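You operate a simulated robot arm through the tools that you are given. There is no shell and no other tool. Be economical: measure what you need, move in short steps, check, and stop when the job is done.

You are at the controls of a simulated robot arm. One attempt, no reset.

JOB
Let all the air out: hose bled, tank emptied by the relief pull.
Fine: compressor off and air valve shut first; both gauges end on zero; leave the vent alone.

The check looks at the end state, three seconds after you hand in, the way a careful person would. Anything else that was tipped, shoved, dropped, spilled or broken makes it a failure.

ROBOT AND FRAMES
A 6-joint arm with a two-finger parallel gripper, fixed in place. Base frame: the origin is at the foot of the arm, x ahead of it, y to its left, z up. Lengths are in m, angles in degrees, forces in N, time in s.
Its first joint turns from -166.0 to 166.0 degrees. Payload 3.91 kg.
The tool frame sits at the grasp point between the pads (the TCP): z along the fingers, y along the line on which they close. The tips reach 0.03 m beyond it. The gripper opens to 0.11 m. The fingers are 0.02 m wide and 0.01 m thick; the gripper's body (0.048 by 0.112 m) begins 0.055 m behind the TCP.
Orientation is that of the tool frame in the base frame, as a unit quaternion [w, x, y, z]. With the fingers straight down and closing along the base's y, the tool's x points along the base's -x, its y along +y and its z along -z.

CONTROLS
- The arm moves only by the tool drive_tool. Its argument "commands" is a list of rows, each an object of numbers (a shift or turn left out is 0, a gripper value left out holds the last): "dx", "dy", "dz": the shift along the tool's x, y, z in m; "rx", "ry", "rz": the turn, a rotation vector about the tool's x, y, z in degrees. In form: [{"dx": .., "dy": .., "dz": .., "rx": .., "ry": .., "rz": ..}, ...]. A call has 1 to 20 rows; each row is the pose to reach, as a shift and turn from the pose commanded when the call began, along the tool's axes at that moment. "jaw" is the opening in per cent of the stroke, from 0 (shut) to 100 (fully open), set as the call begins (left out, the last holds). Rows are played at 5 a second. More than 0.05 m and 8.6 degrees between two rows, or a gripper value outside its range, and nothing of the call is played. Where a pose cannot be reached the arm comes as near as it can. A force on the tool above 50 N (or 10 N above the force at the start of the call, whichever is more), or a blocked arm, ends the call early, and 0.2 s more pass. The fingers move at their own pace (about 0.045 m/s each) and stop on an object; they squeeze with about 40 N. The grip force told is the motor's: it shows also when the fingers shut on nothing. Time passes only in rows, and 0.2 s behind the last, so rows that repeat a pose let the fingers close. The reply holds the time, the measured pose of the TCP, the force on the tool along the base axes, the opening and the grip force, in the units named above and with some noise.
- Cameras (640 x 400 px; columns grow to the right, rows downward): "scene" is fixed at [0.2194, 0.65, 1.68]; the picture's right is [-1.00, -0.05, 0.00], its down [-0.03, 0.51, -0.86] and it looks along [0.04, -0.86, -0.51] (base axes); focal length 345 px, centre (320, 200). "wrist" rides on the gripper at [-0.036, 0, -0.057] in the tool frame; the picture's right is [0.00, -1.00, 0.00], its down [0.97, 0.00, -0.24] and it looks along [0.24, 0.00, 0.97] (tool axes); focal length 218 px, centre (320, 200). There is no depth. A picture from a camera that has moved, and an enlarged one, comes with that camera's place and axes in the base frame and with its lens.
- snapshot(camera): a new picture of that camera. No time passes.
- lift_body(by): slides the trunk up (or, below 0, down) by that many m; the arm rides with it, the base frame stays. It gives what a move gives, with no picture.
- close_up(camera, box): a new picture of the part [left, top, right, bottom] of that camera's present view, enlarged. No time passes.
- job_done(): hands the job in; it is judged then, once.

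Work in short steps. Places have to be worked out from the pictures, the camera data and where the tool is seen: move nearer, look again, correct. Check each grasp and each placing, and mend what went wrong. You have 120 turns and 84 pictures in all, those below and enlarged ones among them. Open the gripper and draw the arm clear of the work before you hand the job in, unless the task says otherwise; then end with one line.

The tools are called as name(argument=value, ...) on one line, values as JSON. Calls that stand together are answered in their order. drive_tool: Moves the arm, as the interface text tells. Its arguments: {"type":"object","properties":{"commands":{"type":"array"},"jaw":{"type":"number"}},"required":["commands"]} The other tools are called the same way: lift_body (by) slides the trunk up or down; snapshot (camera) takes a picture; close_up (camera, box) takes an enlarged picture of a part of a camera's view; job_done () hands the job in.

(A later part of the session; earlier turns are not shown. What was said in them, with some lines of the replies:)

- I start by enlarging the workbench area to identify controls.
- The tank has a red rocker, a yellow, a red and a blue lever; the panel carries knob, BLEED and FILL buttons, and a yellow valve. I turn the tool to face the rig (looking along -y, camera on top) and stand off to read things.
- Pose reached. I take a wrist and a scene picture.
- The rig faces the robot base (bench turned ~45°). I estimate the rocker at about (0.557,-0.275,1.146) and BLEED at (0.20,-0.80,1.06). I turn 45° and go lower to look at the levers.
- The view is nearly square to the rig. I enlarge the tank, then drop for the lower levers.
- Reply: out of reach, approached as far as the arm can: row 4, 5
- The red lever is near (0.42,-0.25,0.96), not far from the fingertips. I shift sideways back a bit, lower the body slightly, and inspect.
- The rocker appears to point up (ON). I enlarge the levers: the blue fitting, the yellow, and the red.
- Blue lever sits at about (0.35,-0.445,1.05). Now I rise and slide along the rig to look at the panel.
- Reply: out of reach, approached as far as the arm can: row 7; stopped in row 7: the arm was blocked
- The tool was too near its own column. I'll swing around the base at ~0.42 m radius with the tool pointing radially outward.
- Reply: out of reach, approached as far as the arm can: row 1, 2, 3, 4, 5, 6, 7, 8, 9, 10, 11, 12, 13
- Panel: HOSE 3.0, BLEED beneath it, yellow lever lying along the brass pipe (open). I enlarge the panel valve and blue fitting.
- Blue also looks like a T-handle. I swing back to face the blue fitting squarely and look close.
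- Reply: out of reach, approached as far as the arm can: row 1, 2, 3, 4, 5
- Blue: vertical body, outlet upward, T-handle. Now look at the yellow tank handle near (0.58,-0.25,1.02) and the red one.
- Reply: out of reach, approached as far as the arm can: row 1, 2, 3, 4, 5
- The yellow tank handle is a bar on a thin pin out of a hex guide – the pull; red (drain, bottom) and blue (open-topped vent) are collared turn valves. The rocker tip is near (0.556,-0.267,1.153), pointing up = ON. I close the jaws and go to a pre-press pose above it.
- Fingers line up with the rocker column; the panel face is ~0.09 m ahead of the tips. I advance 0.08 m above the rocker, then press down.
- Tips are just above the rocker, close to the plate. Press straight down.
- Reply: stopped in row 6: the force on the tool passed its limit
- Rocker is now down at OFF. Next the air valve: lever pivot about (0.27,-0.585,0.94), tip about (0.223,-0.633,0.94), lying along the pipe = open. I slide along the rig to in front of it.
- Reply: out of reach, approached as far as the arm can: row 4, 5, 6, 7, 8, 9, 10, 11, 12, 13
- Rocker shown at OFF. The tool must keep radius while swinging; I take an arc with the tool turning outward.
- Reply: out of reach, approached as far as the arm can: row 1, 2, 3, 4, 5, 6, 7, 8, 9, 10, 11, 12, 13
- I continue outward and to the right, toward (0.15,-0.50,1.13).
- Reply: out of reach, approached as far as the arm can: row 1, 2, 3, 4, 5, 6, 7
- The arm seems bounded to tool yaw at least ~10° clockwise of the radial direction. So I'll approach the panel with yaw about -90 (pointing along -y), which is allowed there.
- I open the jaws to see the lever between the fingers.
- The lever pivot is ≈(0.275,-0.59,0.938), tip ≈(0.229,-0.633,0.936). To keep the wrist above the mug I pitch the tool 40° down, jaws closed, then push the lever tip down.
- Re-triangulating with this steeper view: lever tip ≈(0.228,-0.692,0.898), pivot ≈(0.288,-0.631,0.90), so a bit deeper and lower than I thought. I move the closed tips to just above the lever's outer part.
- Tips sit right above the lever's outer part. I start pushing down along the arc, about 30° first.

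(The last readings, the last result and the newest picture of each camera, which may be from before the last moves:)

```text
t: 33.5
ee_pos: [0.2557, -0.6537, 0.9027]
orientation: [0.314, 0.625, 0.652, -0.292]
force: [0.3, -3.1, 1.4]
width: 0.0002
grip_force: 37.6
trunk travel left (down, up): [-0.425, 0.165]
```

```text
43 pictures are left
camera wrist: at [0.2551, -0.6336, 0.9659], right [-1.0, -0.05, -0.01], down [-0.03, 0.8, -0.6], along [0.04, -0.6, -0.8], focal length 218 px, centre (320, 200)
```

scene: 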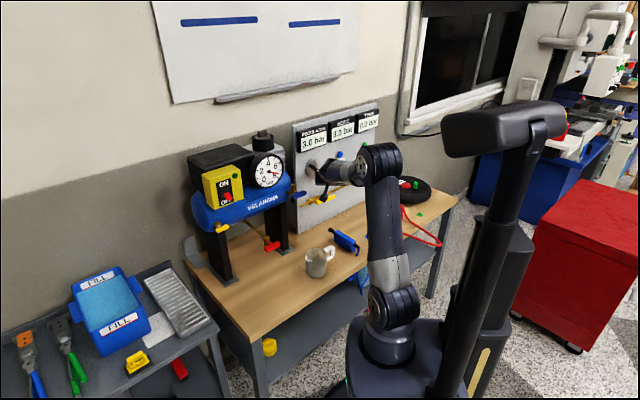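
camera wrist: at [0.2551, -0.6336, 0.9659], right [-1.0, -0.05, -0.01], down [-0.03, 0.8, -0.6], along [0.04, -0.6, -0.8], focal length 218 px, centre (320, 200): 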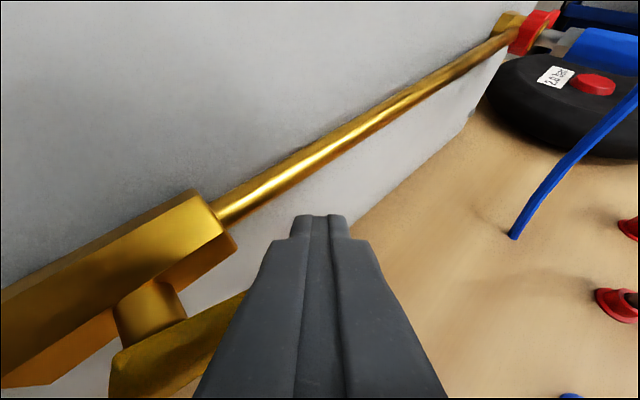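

The lever seems to be following with little force. Continue through to 90°.

drive_tool(commands=[{"dx": 0.007, "dy": 0.003, "dz": 0.002}, {"dx": 0.0137, "dy": 0.0058, "dz": 0.0039}, {"dx": 0.0253, "dy": 0.0125, "dz": 0.0056}, {"dx": 0.035, "dy": 0.0155, "dz": 0.001}, {"dx": 0.043, "dy": 0.0185, "dz": -0.0036}, {"dx": 0.043, "dy": 0.0255, "dz": -0.0033}, {"dx": 0.043, "dy": 0.0305, "dz": -0.0033}])

snapshot(camera="wrist")

close_up(camera="scene", box=[260, 120, 420, 260])

```text
t: 34.5
ee_pos: [0.2707, -0.6384, 0.8851]
orientation: [0.319, 0.625, 0.648, -0.296]
force: [-1.6, 0.4, 4.9]
width: 0.0002
grip_force: 37.6
trunk travel left (down, up): [-0.425, 0.165]
stopped in row 5: the force on the tool passed its limit (the readings are from after the stop); the commanded pose is now the measured one
```

```text
42 pictures are left
camera wrist: at [0.2704, -0.6166, 0.9481], right [-1.0, -0.04, -0.01], down [-0.03, 0.79, -0.61], along [0.04, -0.61, -0.79], focal length 218 px, centre (320, 200)
```

wrist: 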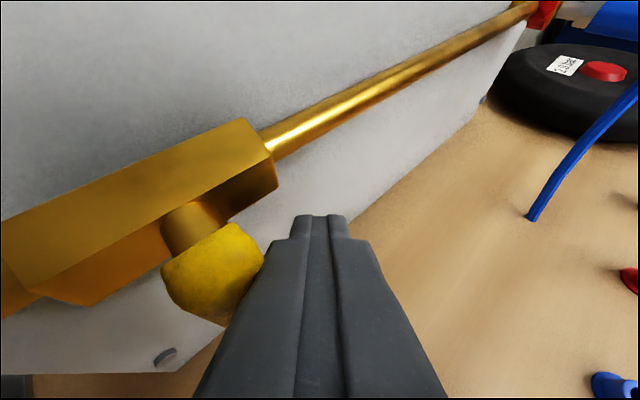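

```text
2.86 times, centred on (340, 190) of scene
camera zoom: at [0.2194, 0.65, 1.68], right [-1.0, -0.05, 0.0], down [-0.03, 0.51, -0.86], along [0.04, -0.86, -0.51], focal length 985 px, centre (263, 229)
```

zoom: 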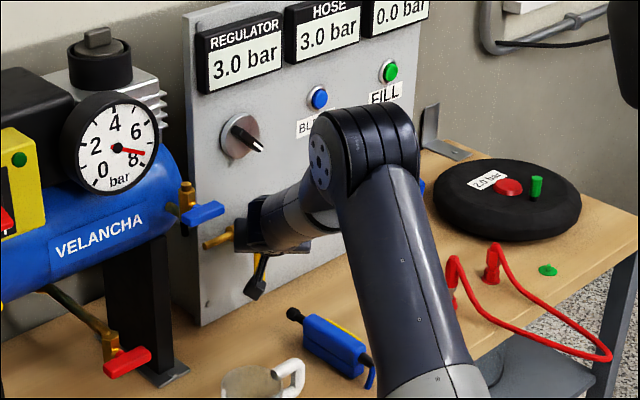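

The lever is most of the way down; I push sideways to complete it, watching the force.

drive_tool(commands=[{"dx": -0.002, "dy": 0.004, "dz": -0.004}, {"dx": -0.002, "dy": 0.008, "dz": -0.004}, {"dx": -0.002, "dy": 0.012, "dz": -0.004}, {"dx": -0.002, "dy": 0.016, "dz": -0.004}])

snapshot(camera="wrist")

```text
t: 35.5
ee_pos: [0.273, -0.6371, 0.8871]
orientation: [0.311, 0.632, 0.643, -0.301]
force: [-28.7, 4.6, 6.1]
width: 0.0
grip_force: 37.7
trunk travel left (down, up): [-0.425, 0.165]
stopped in row 4: the force on the tool passed its limit (the readings are from after the stop); the commanded pose is now the measured one
```

```text
40 pictures are left
camera wrist: at [0.2732, -0.6158, 0.9499], right [-1.0, -0.02, 0.0], down [-0.01, 0.8, -0.61], along [0.01, -0.61, -0.8], focal length 218 px, centre (320, 200)
```

wrist: 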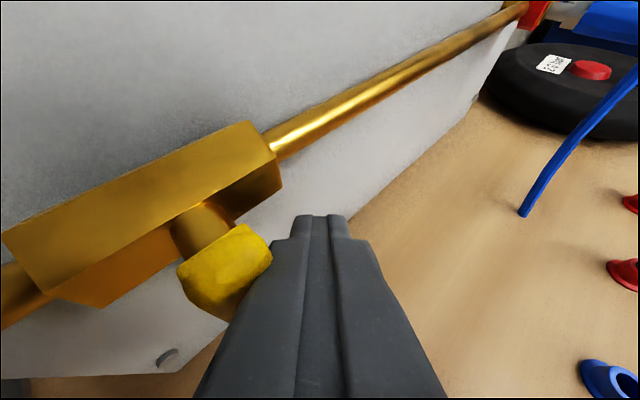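

It's now against a hard stop. I back away and view the lever.

drive_tool(commands=[{"dy": -0.02}, {"dy": -0.035, "dz": -0.03}, {"dy": -0.035, "dz": -0.07}, {"dy": -0.035, "dz": -0.11}, {"dy": -0.035, "dz": -0.13}])

snapshot(camera="wrist")

close_up(camera="scene", box=[260, 120, 420, 260])

```text
t: 36.7
ee_pos: [0.2403, -0.5365, 0.9669]
orientation: [0.311, 0.63, 0.645, -0.299]
force: [-0.1, -0.1, -0.3]
width: 0.0
grip_force: 37.3
trunk travel left (down, up): [-0.425, 0.165]
```

```text
39 pictures are left
camera wrist: at [0.2417, -0.5146, 1.0304], right [-1.0, -0.03, -0.01], down [-0.02, 0.8, -0.61], along [0.02, -0.61, -0.8], focal length 218 px, centre (320, 200)
```

wrist: 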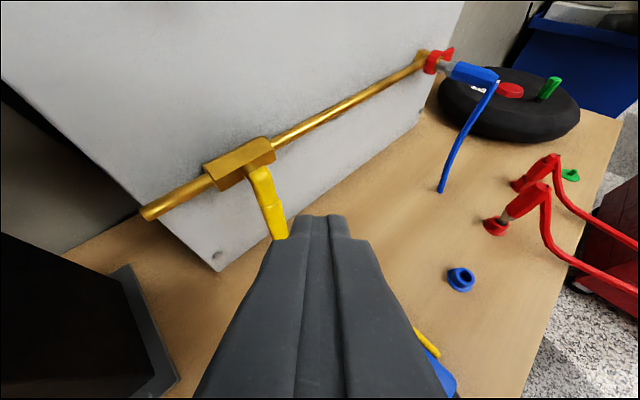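

```text
2.86 times, centred on (340, 190) of scene
camera zoom: at [0.2194, 0.65, 1.68], right [-1.0, -0.05, 0.0], down [-0.03, 0.51, -0.86], along [0.04, -0.86, -0.51], focal length 985 px, centre (263, 229)
```

zoom: 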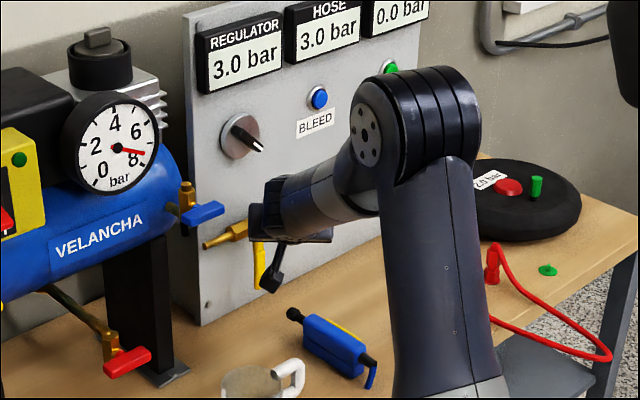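

The lever now hangs square to the pipe: air valve shut. Next BLEED at ≈(0.204,-0.78,1.063). I level the tool again and go in front of it.

drive_tool(commands=[{"dx": -0.04, "dy": -0.01, "ry": -8}, {"dx": -0.08, "dy": -0.02, "ry": -16}, {"dx": -0.11, "dy": -0.03, "dz": 0.005, "ry": -24}, {"dx": -0.13, "dy": -0.04, "dz": 0.015, "ry": -32}, {"dx": -0.1466, "dy": -0.0494, "dz": 0.025, "ry": -40}, {"dx": -0.1466, "dy": -0.0494, "dz": 0.025, "ry": -40}])

snapshot(camera="wrist")

```text
t: 38.1
ee_pos: [0.1964, -0.6459, 1.0635]
orientation: [0.514, 0.489, 0.498, -0.498]
force: [-0.2, -0.5, 0.0]
width: 0.0
grip_force: 37.7
trunk travel left (down, up): [-0.425, 0.165]
```

```text
37 pictures are left
camera wrist: at [0.1945, -0.5891, 1.0967], right [-1.0, -0.03, -0.01], down [0.0, 0.22, -0.98], along [0.03, -0.98, -0.22], focal length 218 px, centre (320, 200)
```

wrist: 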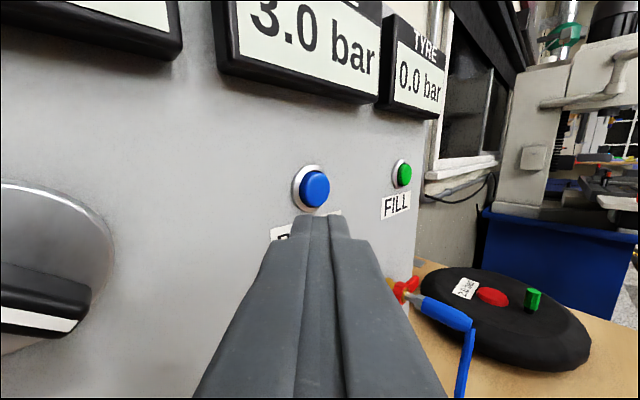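

Aligned in x and z with the button (0.205,-0.78,1.064). Advance and press gently, holding.

drive_tool(commands=[{"dz": 0.04}, {"dz": 0.075}, {"dz": 0.09}, {"dz": 0.096}, {"dz": 0.1}, {"dz": 0.104}, {"dz": 0.107}, {"dz": 0.11}, {"dz": 0.11}, {"dz": 0.11}])

snapshot(camera="wrist")

close_up(camera="scene", box=[260, 110, 420, 210])

```text
t: 39.4
ee_pos: [0.1973, -0.7455, 1.0673]
orientation: [0.514, 0.489, 0.502, -0.495]
force: [-6.5, 50.6, 2.5]
width: 0.0
grip_force: 37.9
trunk travel left (down, up): [-0.425, 0.165]
stopped in row 6: the force on the tool passed its limit (the readings are from after the stop); the commanded pose is now the measured one
```

```text
36 pictures are left
camera wrist: at [0.1965, -0.6878, 1.1021], right [-1.0, -0.03, -0.01], down [0.0, 0.22, -0.97], along [0.03, -0.97, -0.22], focal length 218 px, centre (320, 200)
```

wrist: 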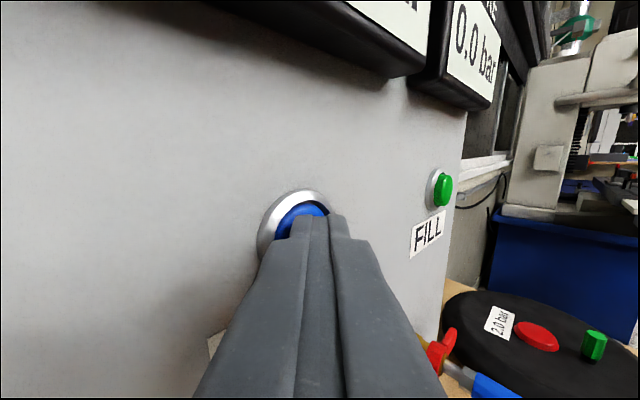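

```text
4.00 times, centred on (340, 160) of scene
camera zoom: at [0.2194, 0.65, 1.68], right [-1.0, -0.05, 0.0], down [-0.03, 0.51, -0.86], along [0.04, -0.86, -0.51], focal length 1379 px, centre (240, 360)
```

zoom: 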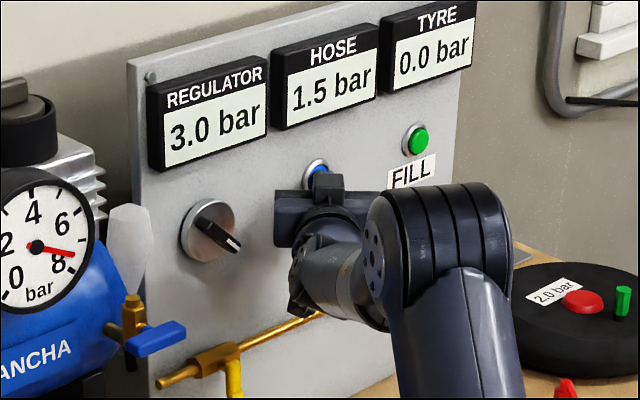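

HOSE has fallen to 1.5 bar while pressed. A faint plume is showing by the tank end; I keep holding and look again.

drive_tool(commands=[{"dz": 0.0}, {"dz": 0.0}, {"dz": 0.0}, {"dz": 0.0}, {"dz": 0.0}])

close_up(camera="scene", box=[200, 100, 400, 220])

```text
t: 40.6
ee_pos: [0.1965, -0.7465, 1.0674]
orientation: [0.514, 0.49, 0.501, -0.495]
force: [-11.1, 49.7, -0.1]
width: 0.0
grip_force: 37.7
trunk travel left (down, up): [-0.425, 0.165]
```

```text
3.20 times, centred on (300, 160) of scene
camera zoom: at [0.2194, 0.65, 1.68], right [-1.0, -0.05, 0.0], down [-0.03, 0.51, -0.86], along [0.04, -0.86, -0.51], focal length 1103 px, centre (384, 328)
```

zoom: 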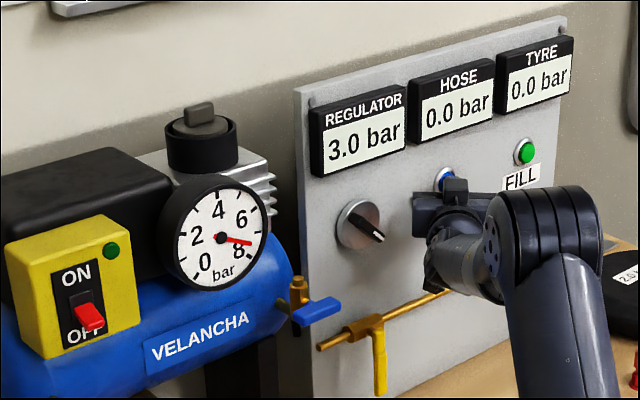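

HOSE reads 0.0; the plume was just the bleed exhaust. I release the button, retreat and rise.

drive_tool(commands=[{"dz": 0.0}, {"dz": 0.0}, {"dz": -0.04}, {"dz": -0.08}, {"dz": -0.12}, {"dz": -0.16, "dx": -0.02}, {"dz": -0.2, "dx": -0.04, "dy": 0.01}, {"dz": -0.24, "dx": -0.06, "dy": 0.02}, {"dz": -0.28, "dx": -0.08, "dy": 0.035}, {"dz": -0.32, "dx": -0.1, "dy": 0.05}, {"dz": -0.345, "dx": -0.1, "dy": 0.055}])

close_up(camera="scene", box=[200, 100, 400, 220])

```text
t: 43.0
ee_pos: [0.2401, -0.4006, 1.159]
orientation: [0.513, 0.491, 0.502, -0.495]
force: [0.1, 0.1, -0.2]
width: 0.0
grip_force: 37.5
trunk travel left (down, up): [-0.425, 0.165]
```

```text
3.20 times, centred on (300, 160) of scene
camera zoom: at [0.2194, 0.65, 1.68], right [-1.0, -0.05, 0.0], down [-0.03, 0.51, -0.86], along [0.04, -0.86, -0.51], focal length 1103 px, centre (384, 328)
```

zoom: 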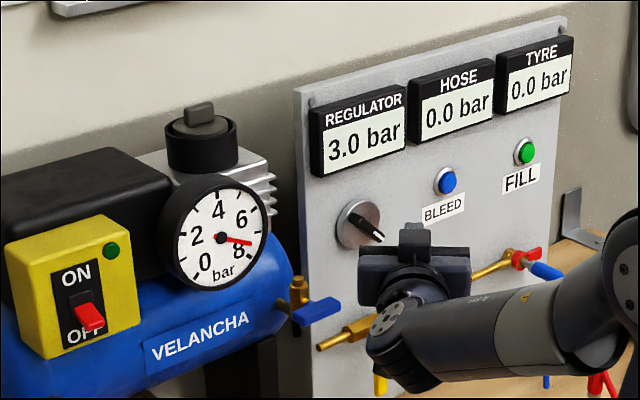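

HOSE stays 0.0. Now swing to the tank's left, opening the jaws, facing the yellow pull at ≈(0.5925,-0.259,1.0165).

drive_tool(commands=[{"dy": 0.02, "dz": -0.03, "rx": -3}, {"dy": 0.041, "dz": -0.06, "rx": -6}, {"dy": 0.062, "dz": -0.0885, "rx": -9}, {"dy": 0.083, "dz": -0.115, "rx": -13}, {"dy": 0.104, "dz": -0.141, "rx": -17}, {"dy": 0.124, "dz": -0.167, "rx": -21}, {"dy": 0.145, "dz": -0.187, "rx": -25}, {"dy": 0.166, "dz": -0.207, "rx": -30}, {"dy": 0.186, "dz": -0.2255, "rx": -35}, {"dy": 0.202, "dz": -0.24, "rx": -40}, {"dx": 0.02, "dy": 0.2165, "dz": -0.255, "rx": -43}, {"dx": 0.04, "dy": 0.2165, "dz": -0.255, "rx": -43}], jaw=100)

snapshot(camera="wrist")

```text
t: 45.6
ee_pos: [0.4522, -0.1406, 1.1195]
orientation: [0.657, 0.268, 0.648, -0.276]
force: [-0.7, 0.3, -0.1]
width: 0.1101
grip_force: 0.2
trunk travel left (down, up): [-0.425, 0.165]
```

```text
32 pictures are left
camera wrist: at [0.4136, -0.1008, 1.1535], right [-0.71, -0.7, 0.01], down [-0.16, 0.16, -0.97], along [0.68, -0.69, -0.23], focal length 218 px, centre (320, 200)
```

wrist: 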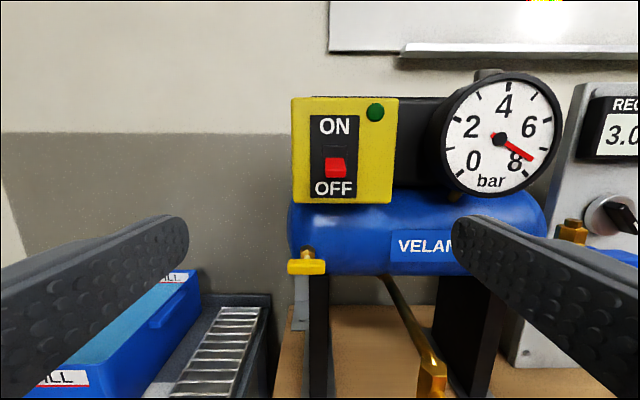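

View confirms the bar at ≈(0.590,-0.258,1.017). Move to a pre-grasp 8 cm out at its height, clear of the red drain handle.

drive_tool(commands=[{"dx": 0.02, "dy": 0.0165}, {"dx": 0.06, "dy": 0.0165, "dz": 0.02}, {"dx": 0.09, "dy": 0.0165, "dz": 0.05}, {"dx": 0.104, "dy": 0.0165, "dz": 0.08}, {"dx": 0.104, "dy": 0.0165, "dz": 0.095}, {"dx": 0.104, "dy": 0.0165, "dz": 0.095}])

snapshot(camera="wrist")

```text
t: 47.0
ee_pos: [0.5313, -0.1994, 1.014]
orientation: [0.657, 0.269, 0.648, -0.276]
force: [-0.4, 0.1, -0.2]
width: 0.1099
grip_force: 0.0
trunk travel left (down, up): [-0.425, 0.165]
```

```text
31 pictures are left
camera wrist: at [0.492, -0.1595, 1.0497], right [-0.71, -0.7, 0.01], down [-0.16, 0.16, -0.97], along [0.68, -0.69, -0.23], focal length 218 px, centre (320, 200)
```

wrist: 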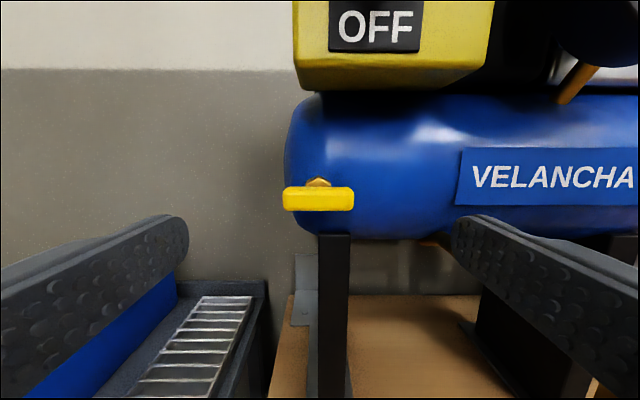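

Bar is centred and ~4.8 cm wide. Advance 0.07 m, then close on its ends.

drive_tool(commands=[{"dx": -0.003, "dz": 0.035}, {"dx": -0.003, "dz": 0.06}, {"dx": -0.003, "dz": 0.07}, {"dx": -0.003, "dz": 0.07}])

drive_tool(commands=[{"dz": 0}, {"dz": 0}, {"dz": 0}, {"dz": 0}, {"dz": 0}], jaw=0)

snapshot(camera="wrist")

```text
t: 48.0
ee_pos: [0.5804, -0.2483, 1.0181]
orientation: [0.657, 0.268, 0.649, -0.275]
force: [-0.4, 0.2, 0.3]
width: 0.11
grip_force: 0.1
trunk travel left (down, up): [-0.425, 0.165]
```

```text
t: 49.2
ee_pos: [0.5825, -0.2496, 1.0188]
orientation: [0.656, 0.269, 0.649, -0.276]
force: [-0.2, 0.5, 0.2]
width: 0.0441
grip_force: 41.4
trunk travel left (down, up): [-0.425, 0.165]
```

```text
30 pictures are left
camera wrist: at [0.5418, -0.2085, 1.0524], right [-0.71, -0.7, 0.01], down [-0.16, 0.16, -0.97], along [0.68, -0.69, -0.23], focal length 218 px, centre (320, 200)
```

wrist: 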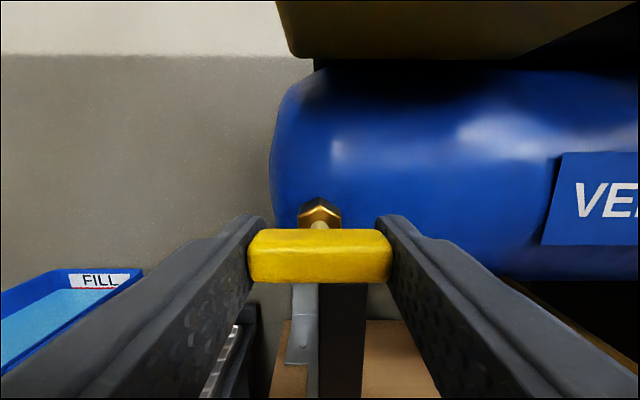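

The bar is gripped by its ends (opening 44 mm, 41 N). Now I pull straight out in small steps.

drive_tool(commands=[{"dz": -0.004}, {"dz": -0.008}, {"dz": -0.012}, {"dz": -0.016}, {"dz": -0.02}, {"dz": -0.02}])

snapshot(camera="wrist")

close_up(camera="scene", box=[170, 100, 330, 240])

```text
t: 50.6
ee_pos: [0.5688, -0.2365, 1.0164]
orientation: [0.656, 0.268, 0.649, -0.276]
force: [31.7, -18.5, 2.1]
width: 0.0437
grip_force: 44.8
trunk travel left (down, up): [-0.425, 0.165]
```

```text
29 pictures are left
camera wrist: at [0.5292, -0.1959, 1.0519], right [-0.71, -0.7, 0.01], down [-0.16, 0.16, -0.97], along [0.68, -0.69, -0.23], focal length 218 px, centre (320, 200)
```

wrist: 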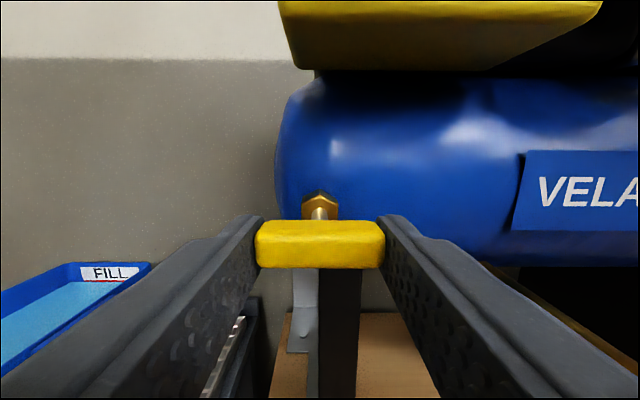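

```text
2.86 times, centred on (250, 170) of scene
camera zoom: at [0.2194, 0.65, 1.68], right [-1.0, -0.05, 0.0], down [-0.03, 0.51, -0.86], along [0.04, -0.86, -0.51], focal length 985 px, centre (520, 286)
```

zoom: 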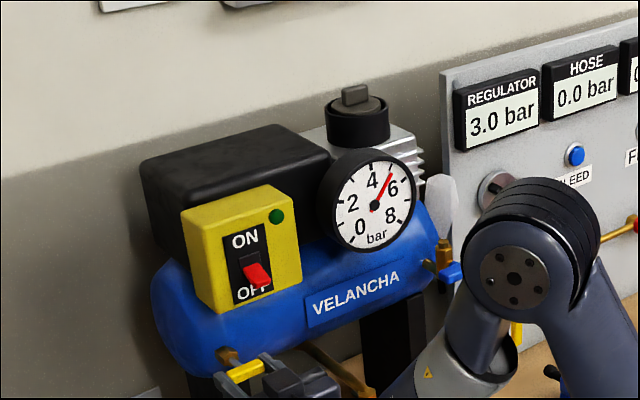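

The tank gauge is falling (about 5 bar). I hold the pull.

drive_tool(commands=[{"dz": 0}, {"dz": 0}, {"dz": 0}, {"dz": 0}, {"dz": 0}, {"dz": 0}, {"dz": 0}, {"dz": 0}, {"dz": 0}, {"dz": 0}, {"dz": 0}, {"dz": 0}])

close_up(camera="scene", box=[170, 100, 330, 240])

```text
t: 53.2
ee_pos: [0.5681, -0.235, 1.0175]
orientation: [0.656, 0.268, 0.649, -0.276]
force: [31.6, -15.8, 3.1]
width: 0.0434
grip_force: 45.3
trunk travel left (down, up): [-0.425, 0.165]
```

```text
2.86 times, centred on (250, 170) of scene
camera zoom: at [0.2194, 0.65, 1.68], right [-1.0, -0.05, 0.0], down [-0.03, 0.51, -0.86], along [0.04, -0.86, -0.51], focal length 985 px, centre (520, 286)
```

zoom: 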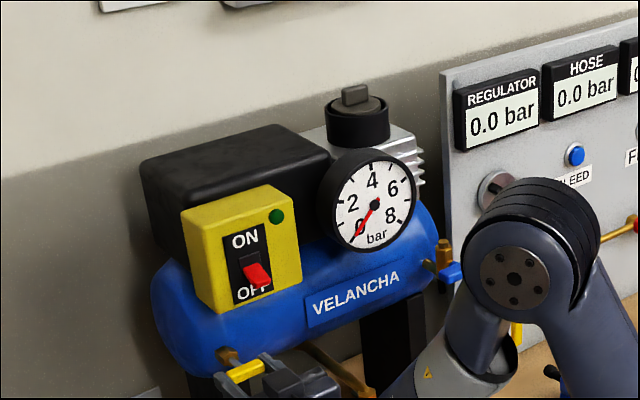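

Tank gauge is at 0 and the regulator reads 0.0. I hold a second more, ease the pull back in, and open.

drive_tool(commands=[{"dz": 0}, {"dz": 0}, {"dz": 0}, {"dz": 0}, {"dz": 0.005}, {"dz": 0.01}, {"dz": 0.014}, {"dz": 0.014}])

drive_tool(commands=[{"dz": 0}, {"dz": 0}, {"dz": 0}, {"dz": 0}, {"dz": -0.04}, {"dz": -0.08}, {"dz": -0.11, "dx": -0.02}, {"dz": -0.13, "dx": -0.06}, {"dz": -0.13, "dx": -0.1}, {"dz": -0.13, "dx": -0.13}], jaw=100)

snapshot(camera="wrist")

snapshot(camera="scene")

```text
t: 55.0
ee_pos: [0.5755, -0.2437, 1.0169]
orientation: [0.655, 0.268, 0.65, -0.276]
force: [5.0, 12.0, -4.0]
width: 0.0435
grip_force: 45.1
trunk travel left (down, up): [-0.425, 0.165]
```

```text
t: 57.2
ee_pos: [0.4856, -0.1517, 1.1455]
orientation: [0.657, 0.268, 0.649, -0.276]
force: [-0.5, 0.6, 0.3]
width: 0.1099
grip_force: 0.0
trunk travel left (down, up): [-0.425, 0.165]
```

```text
26 pictures are left
camera wrist: at [0.4454, -0.1125, 1.1794], right [-0.71, -0.7, 0.01], down [-0.16, 0.16, -0.97], along [0.68, -0.69, -0.23], focal length 218 px, centre (320, 200)
```

wrist: 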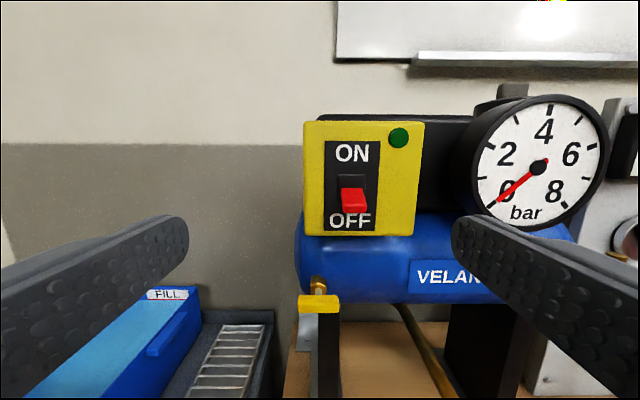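

```text
25 pictures are left
```

scene: 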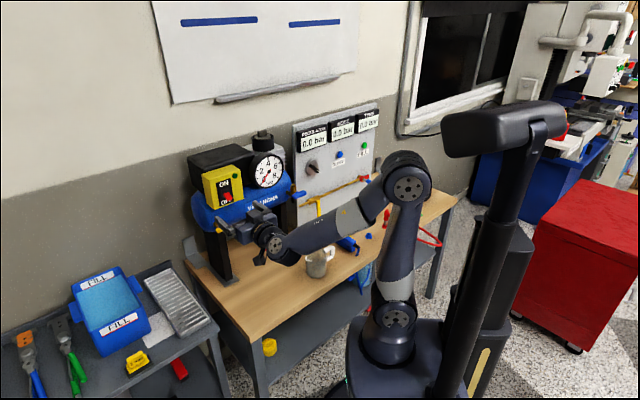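

Gauge on zero, rocker OFF, pull released. I draw the arm further clear and check the panel once more.

drive_tool(commands=[{"dx": -0.04, "dz": -0.02}, {"dx": -0.08, "dz": -0.04}, {"dx": -0.12, "dz": -0.05}, {"dx": -0.12, "dz": -0.05}])

close_up(camera="scene", box=[180, 100, 440, 290])

```text
t: 58.2
ee_pos: [0.4479, -0.116, 1.267]
orientation: [0.657, 0.268, 0.648, -0.276]
force: [0.1, 0.3, 0.5]
width: 0.1099
grip_force: 0.1
trunk travel left (down, up): [-0.425, 0.165]
```

```text
2.11 times, centred on (310, 195) of scene
camera zoom: at [0.2194, 0.65, 1.68], right [-1.0, -0.05, 0.0], down [-0.03, 0.51, -0.86], along [0.04, -0.86, -0.51], focal length 726 px, centre (341, 210)
```

zoom: 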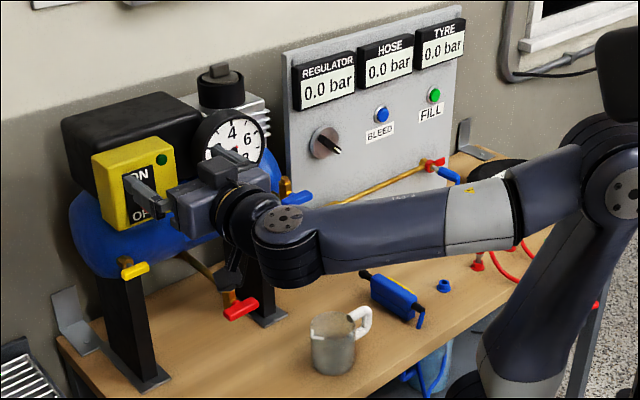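

All displays read 0.0, the vent and drain are untouched, and nothing on the bench has moved. Handing in.

job_done()

```text
The job is handed in.
```

The air is out: I switched the compressor off, shut the air valve, bled the hose to 0.0 bar and emptied the tank to 0 with the yellow relief pull, leaving the vent alone.
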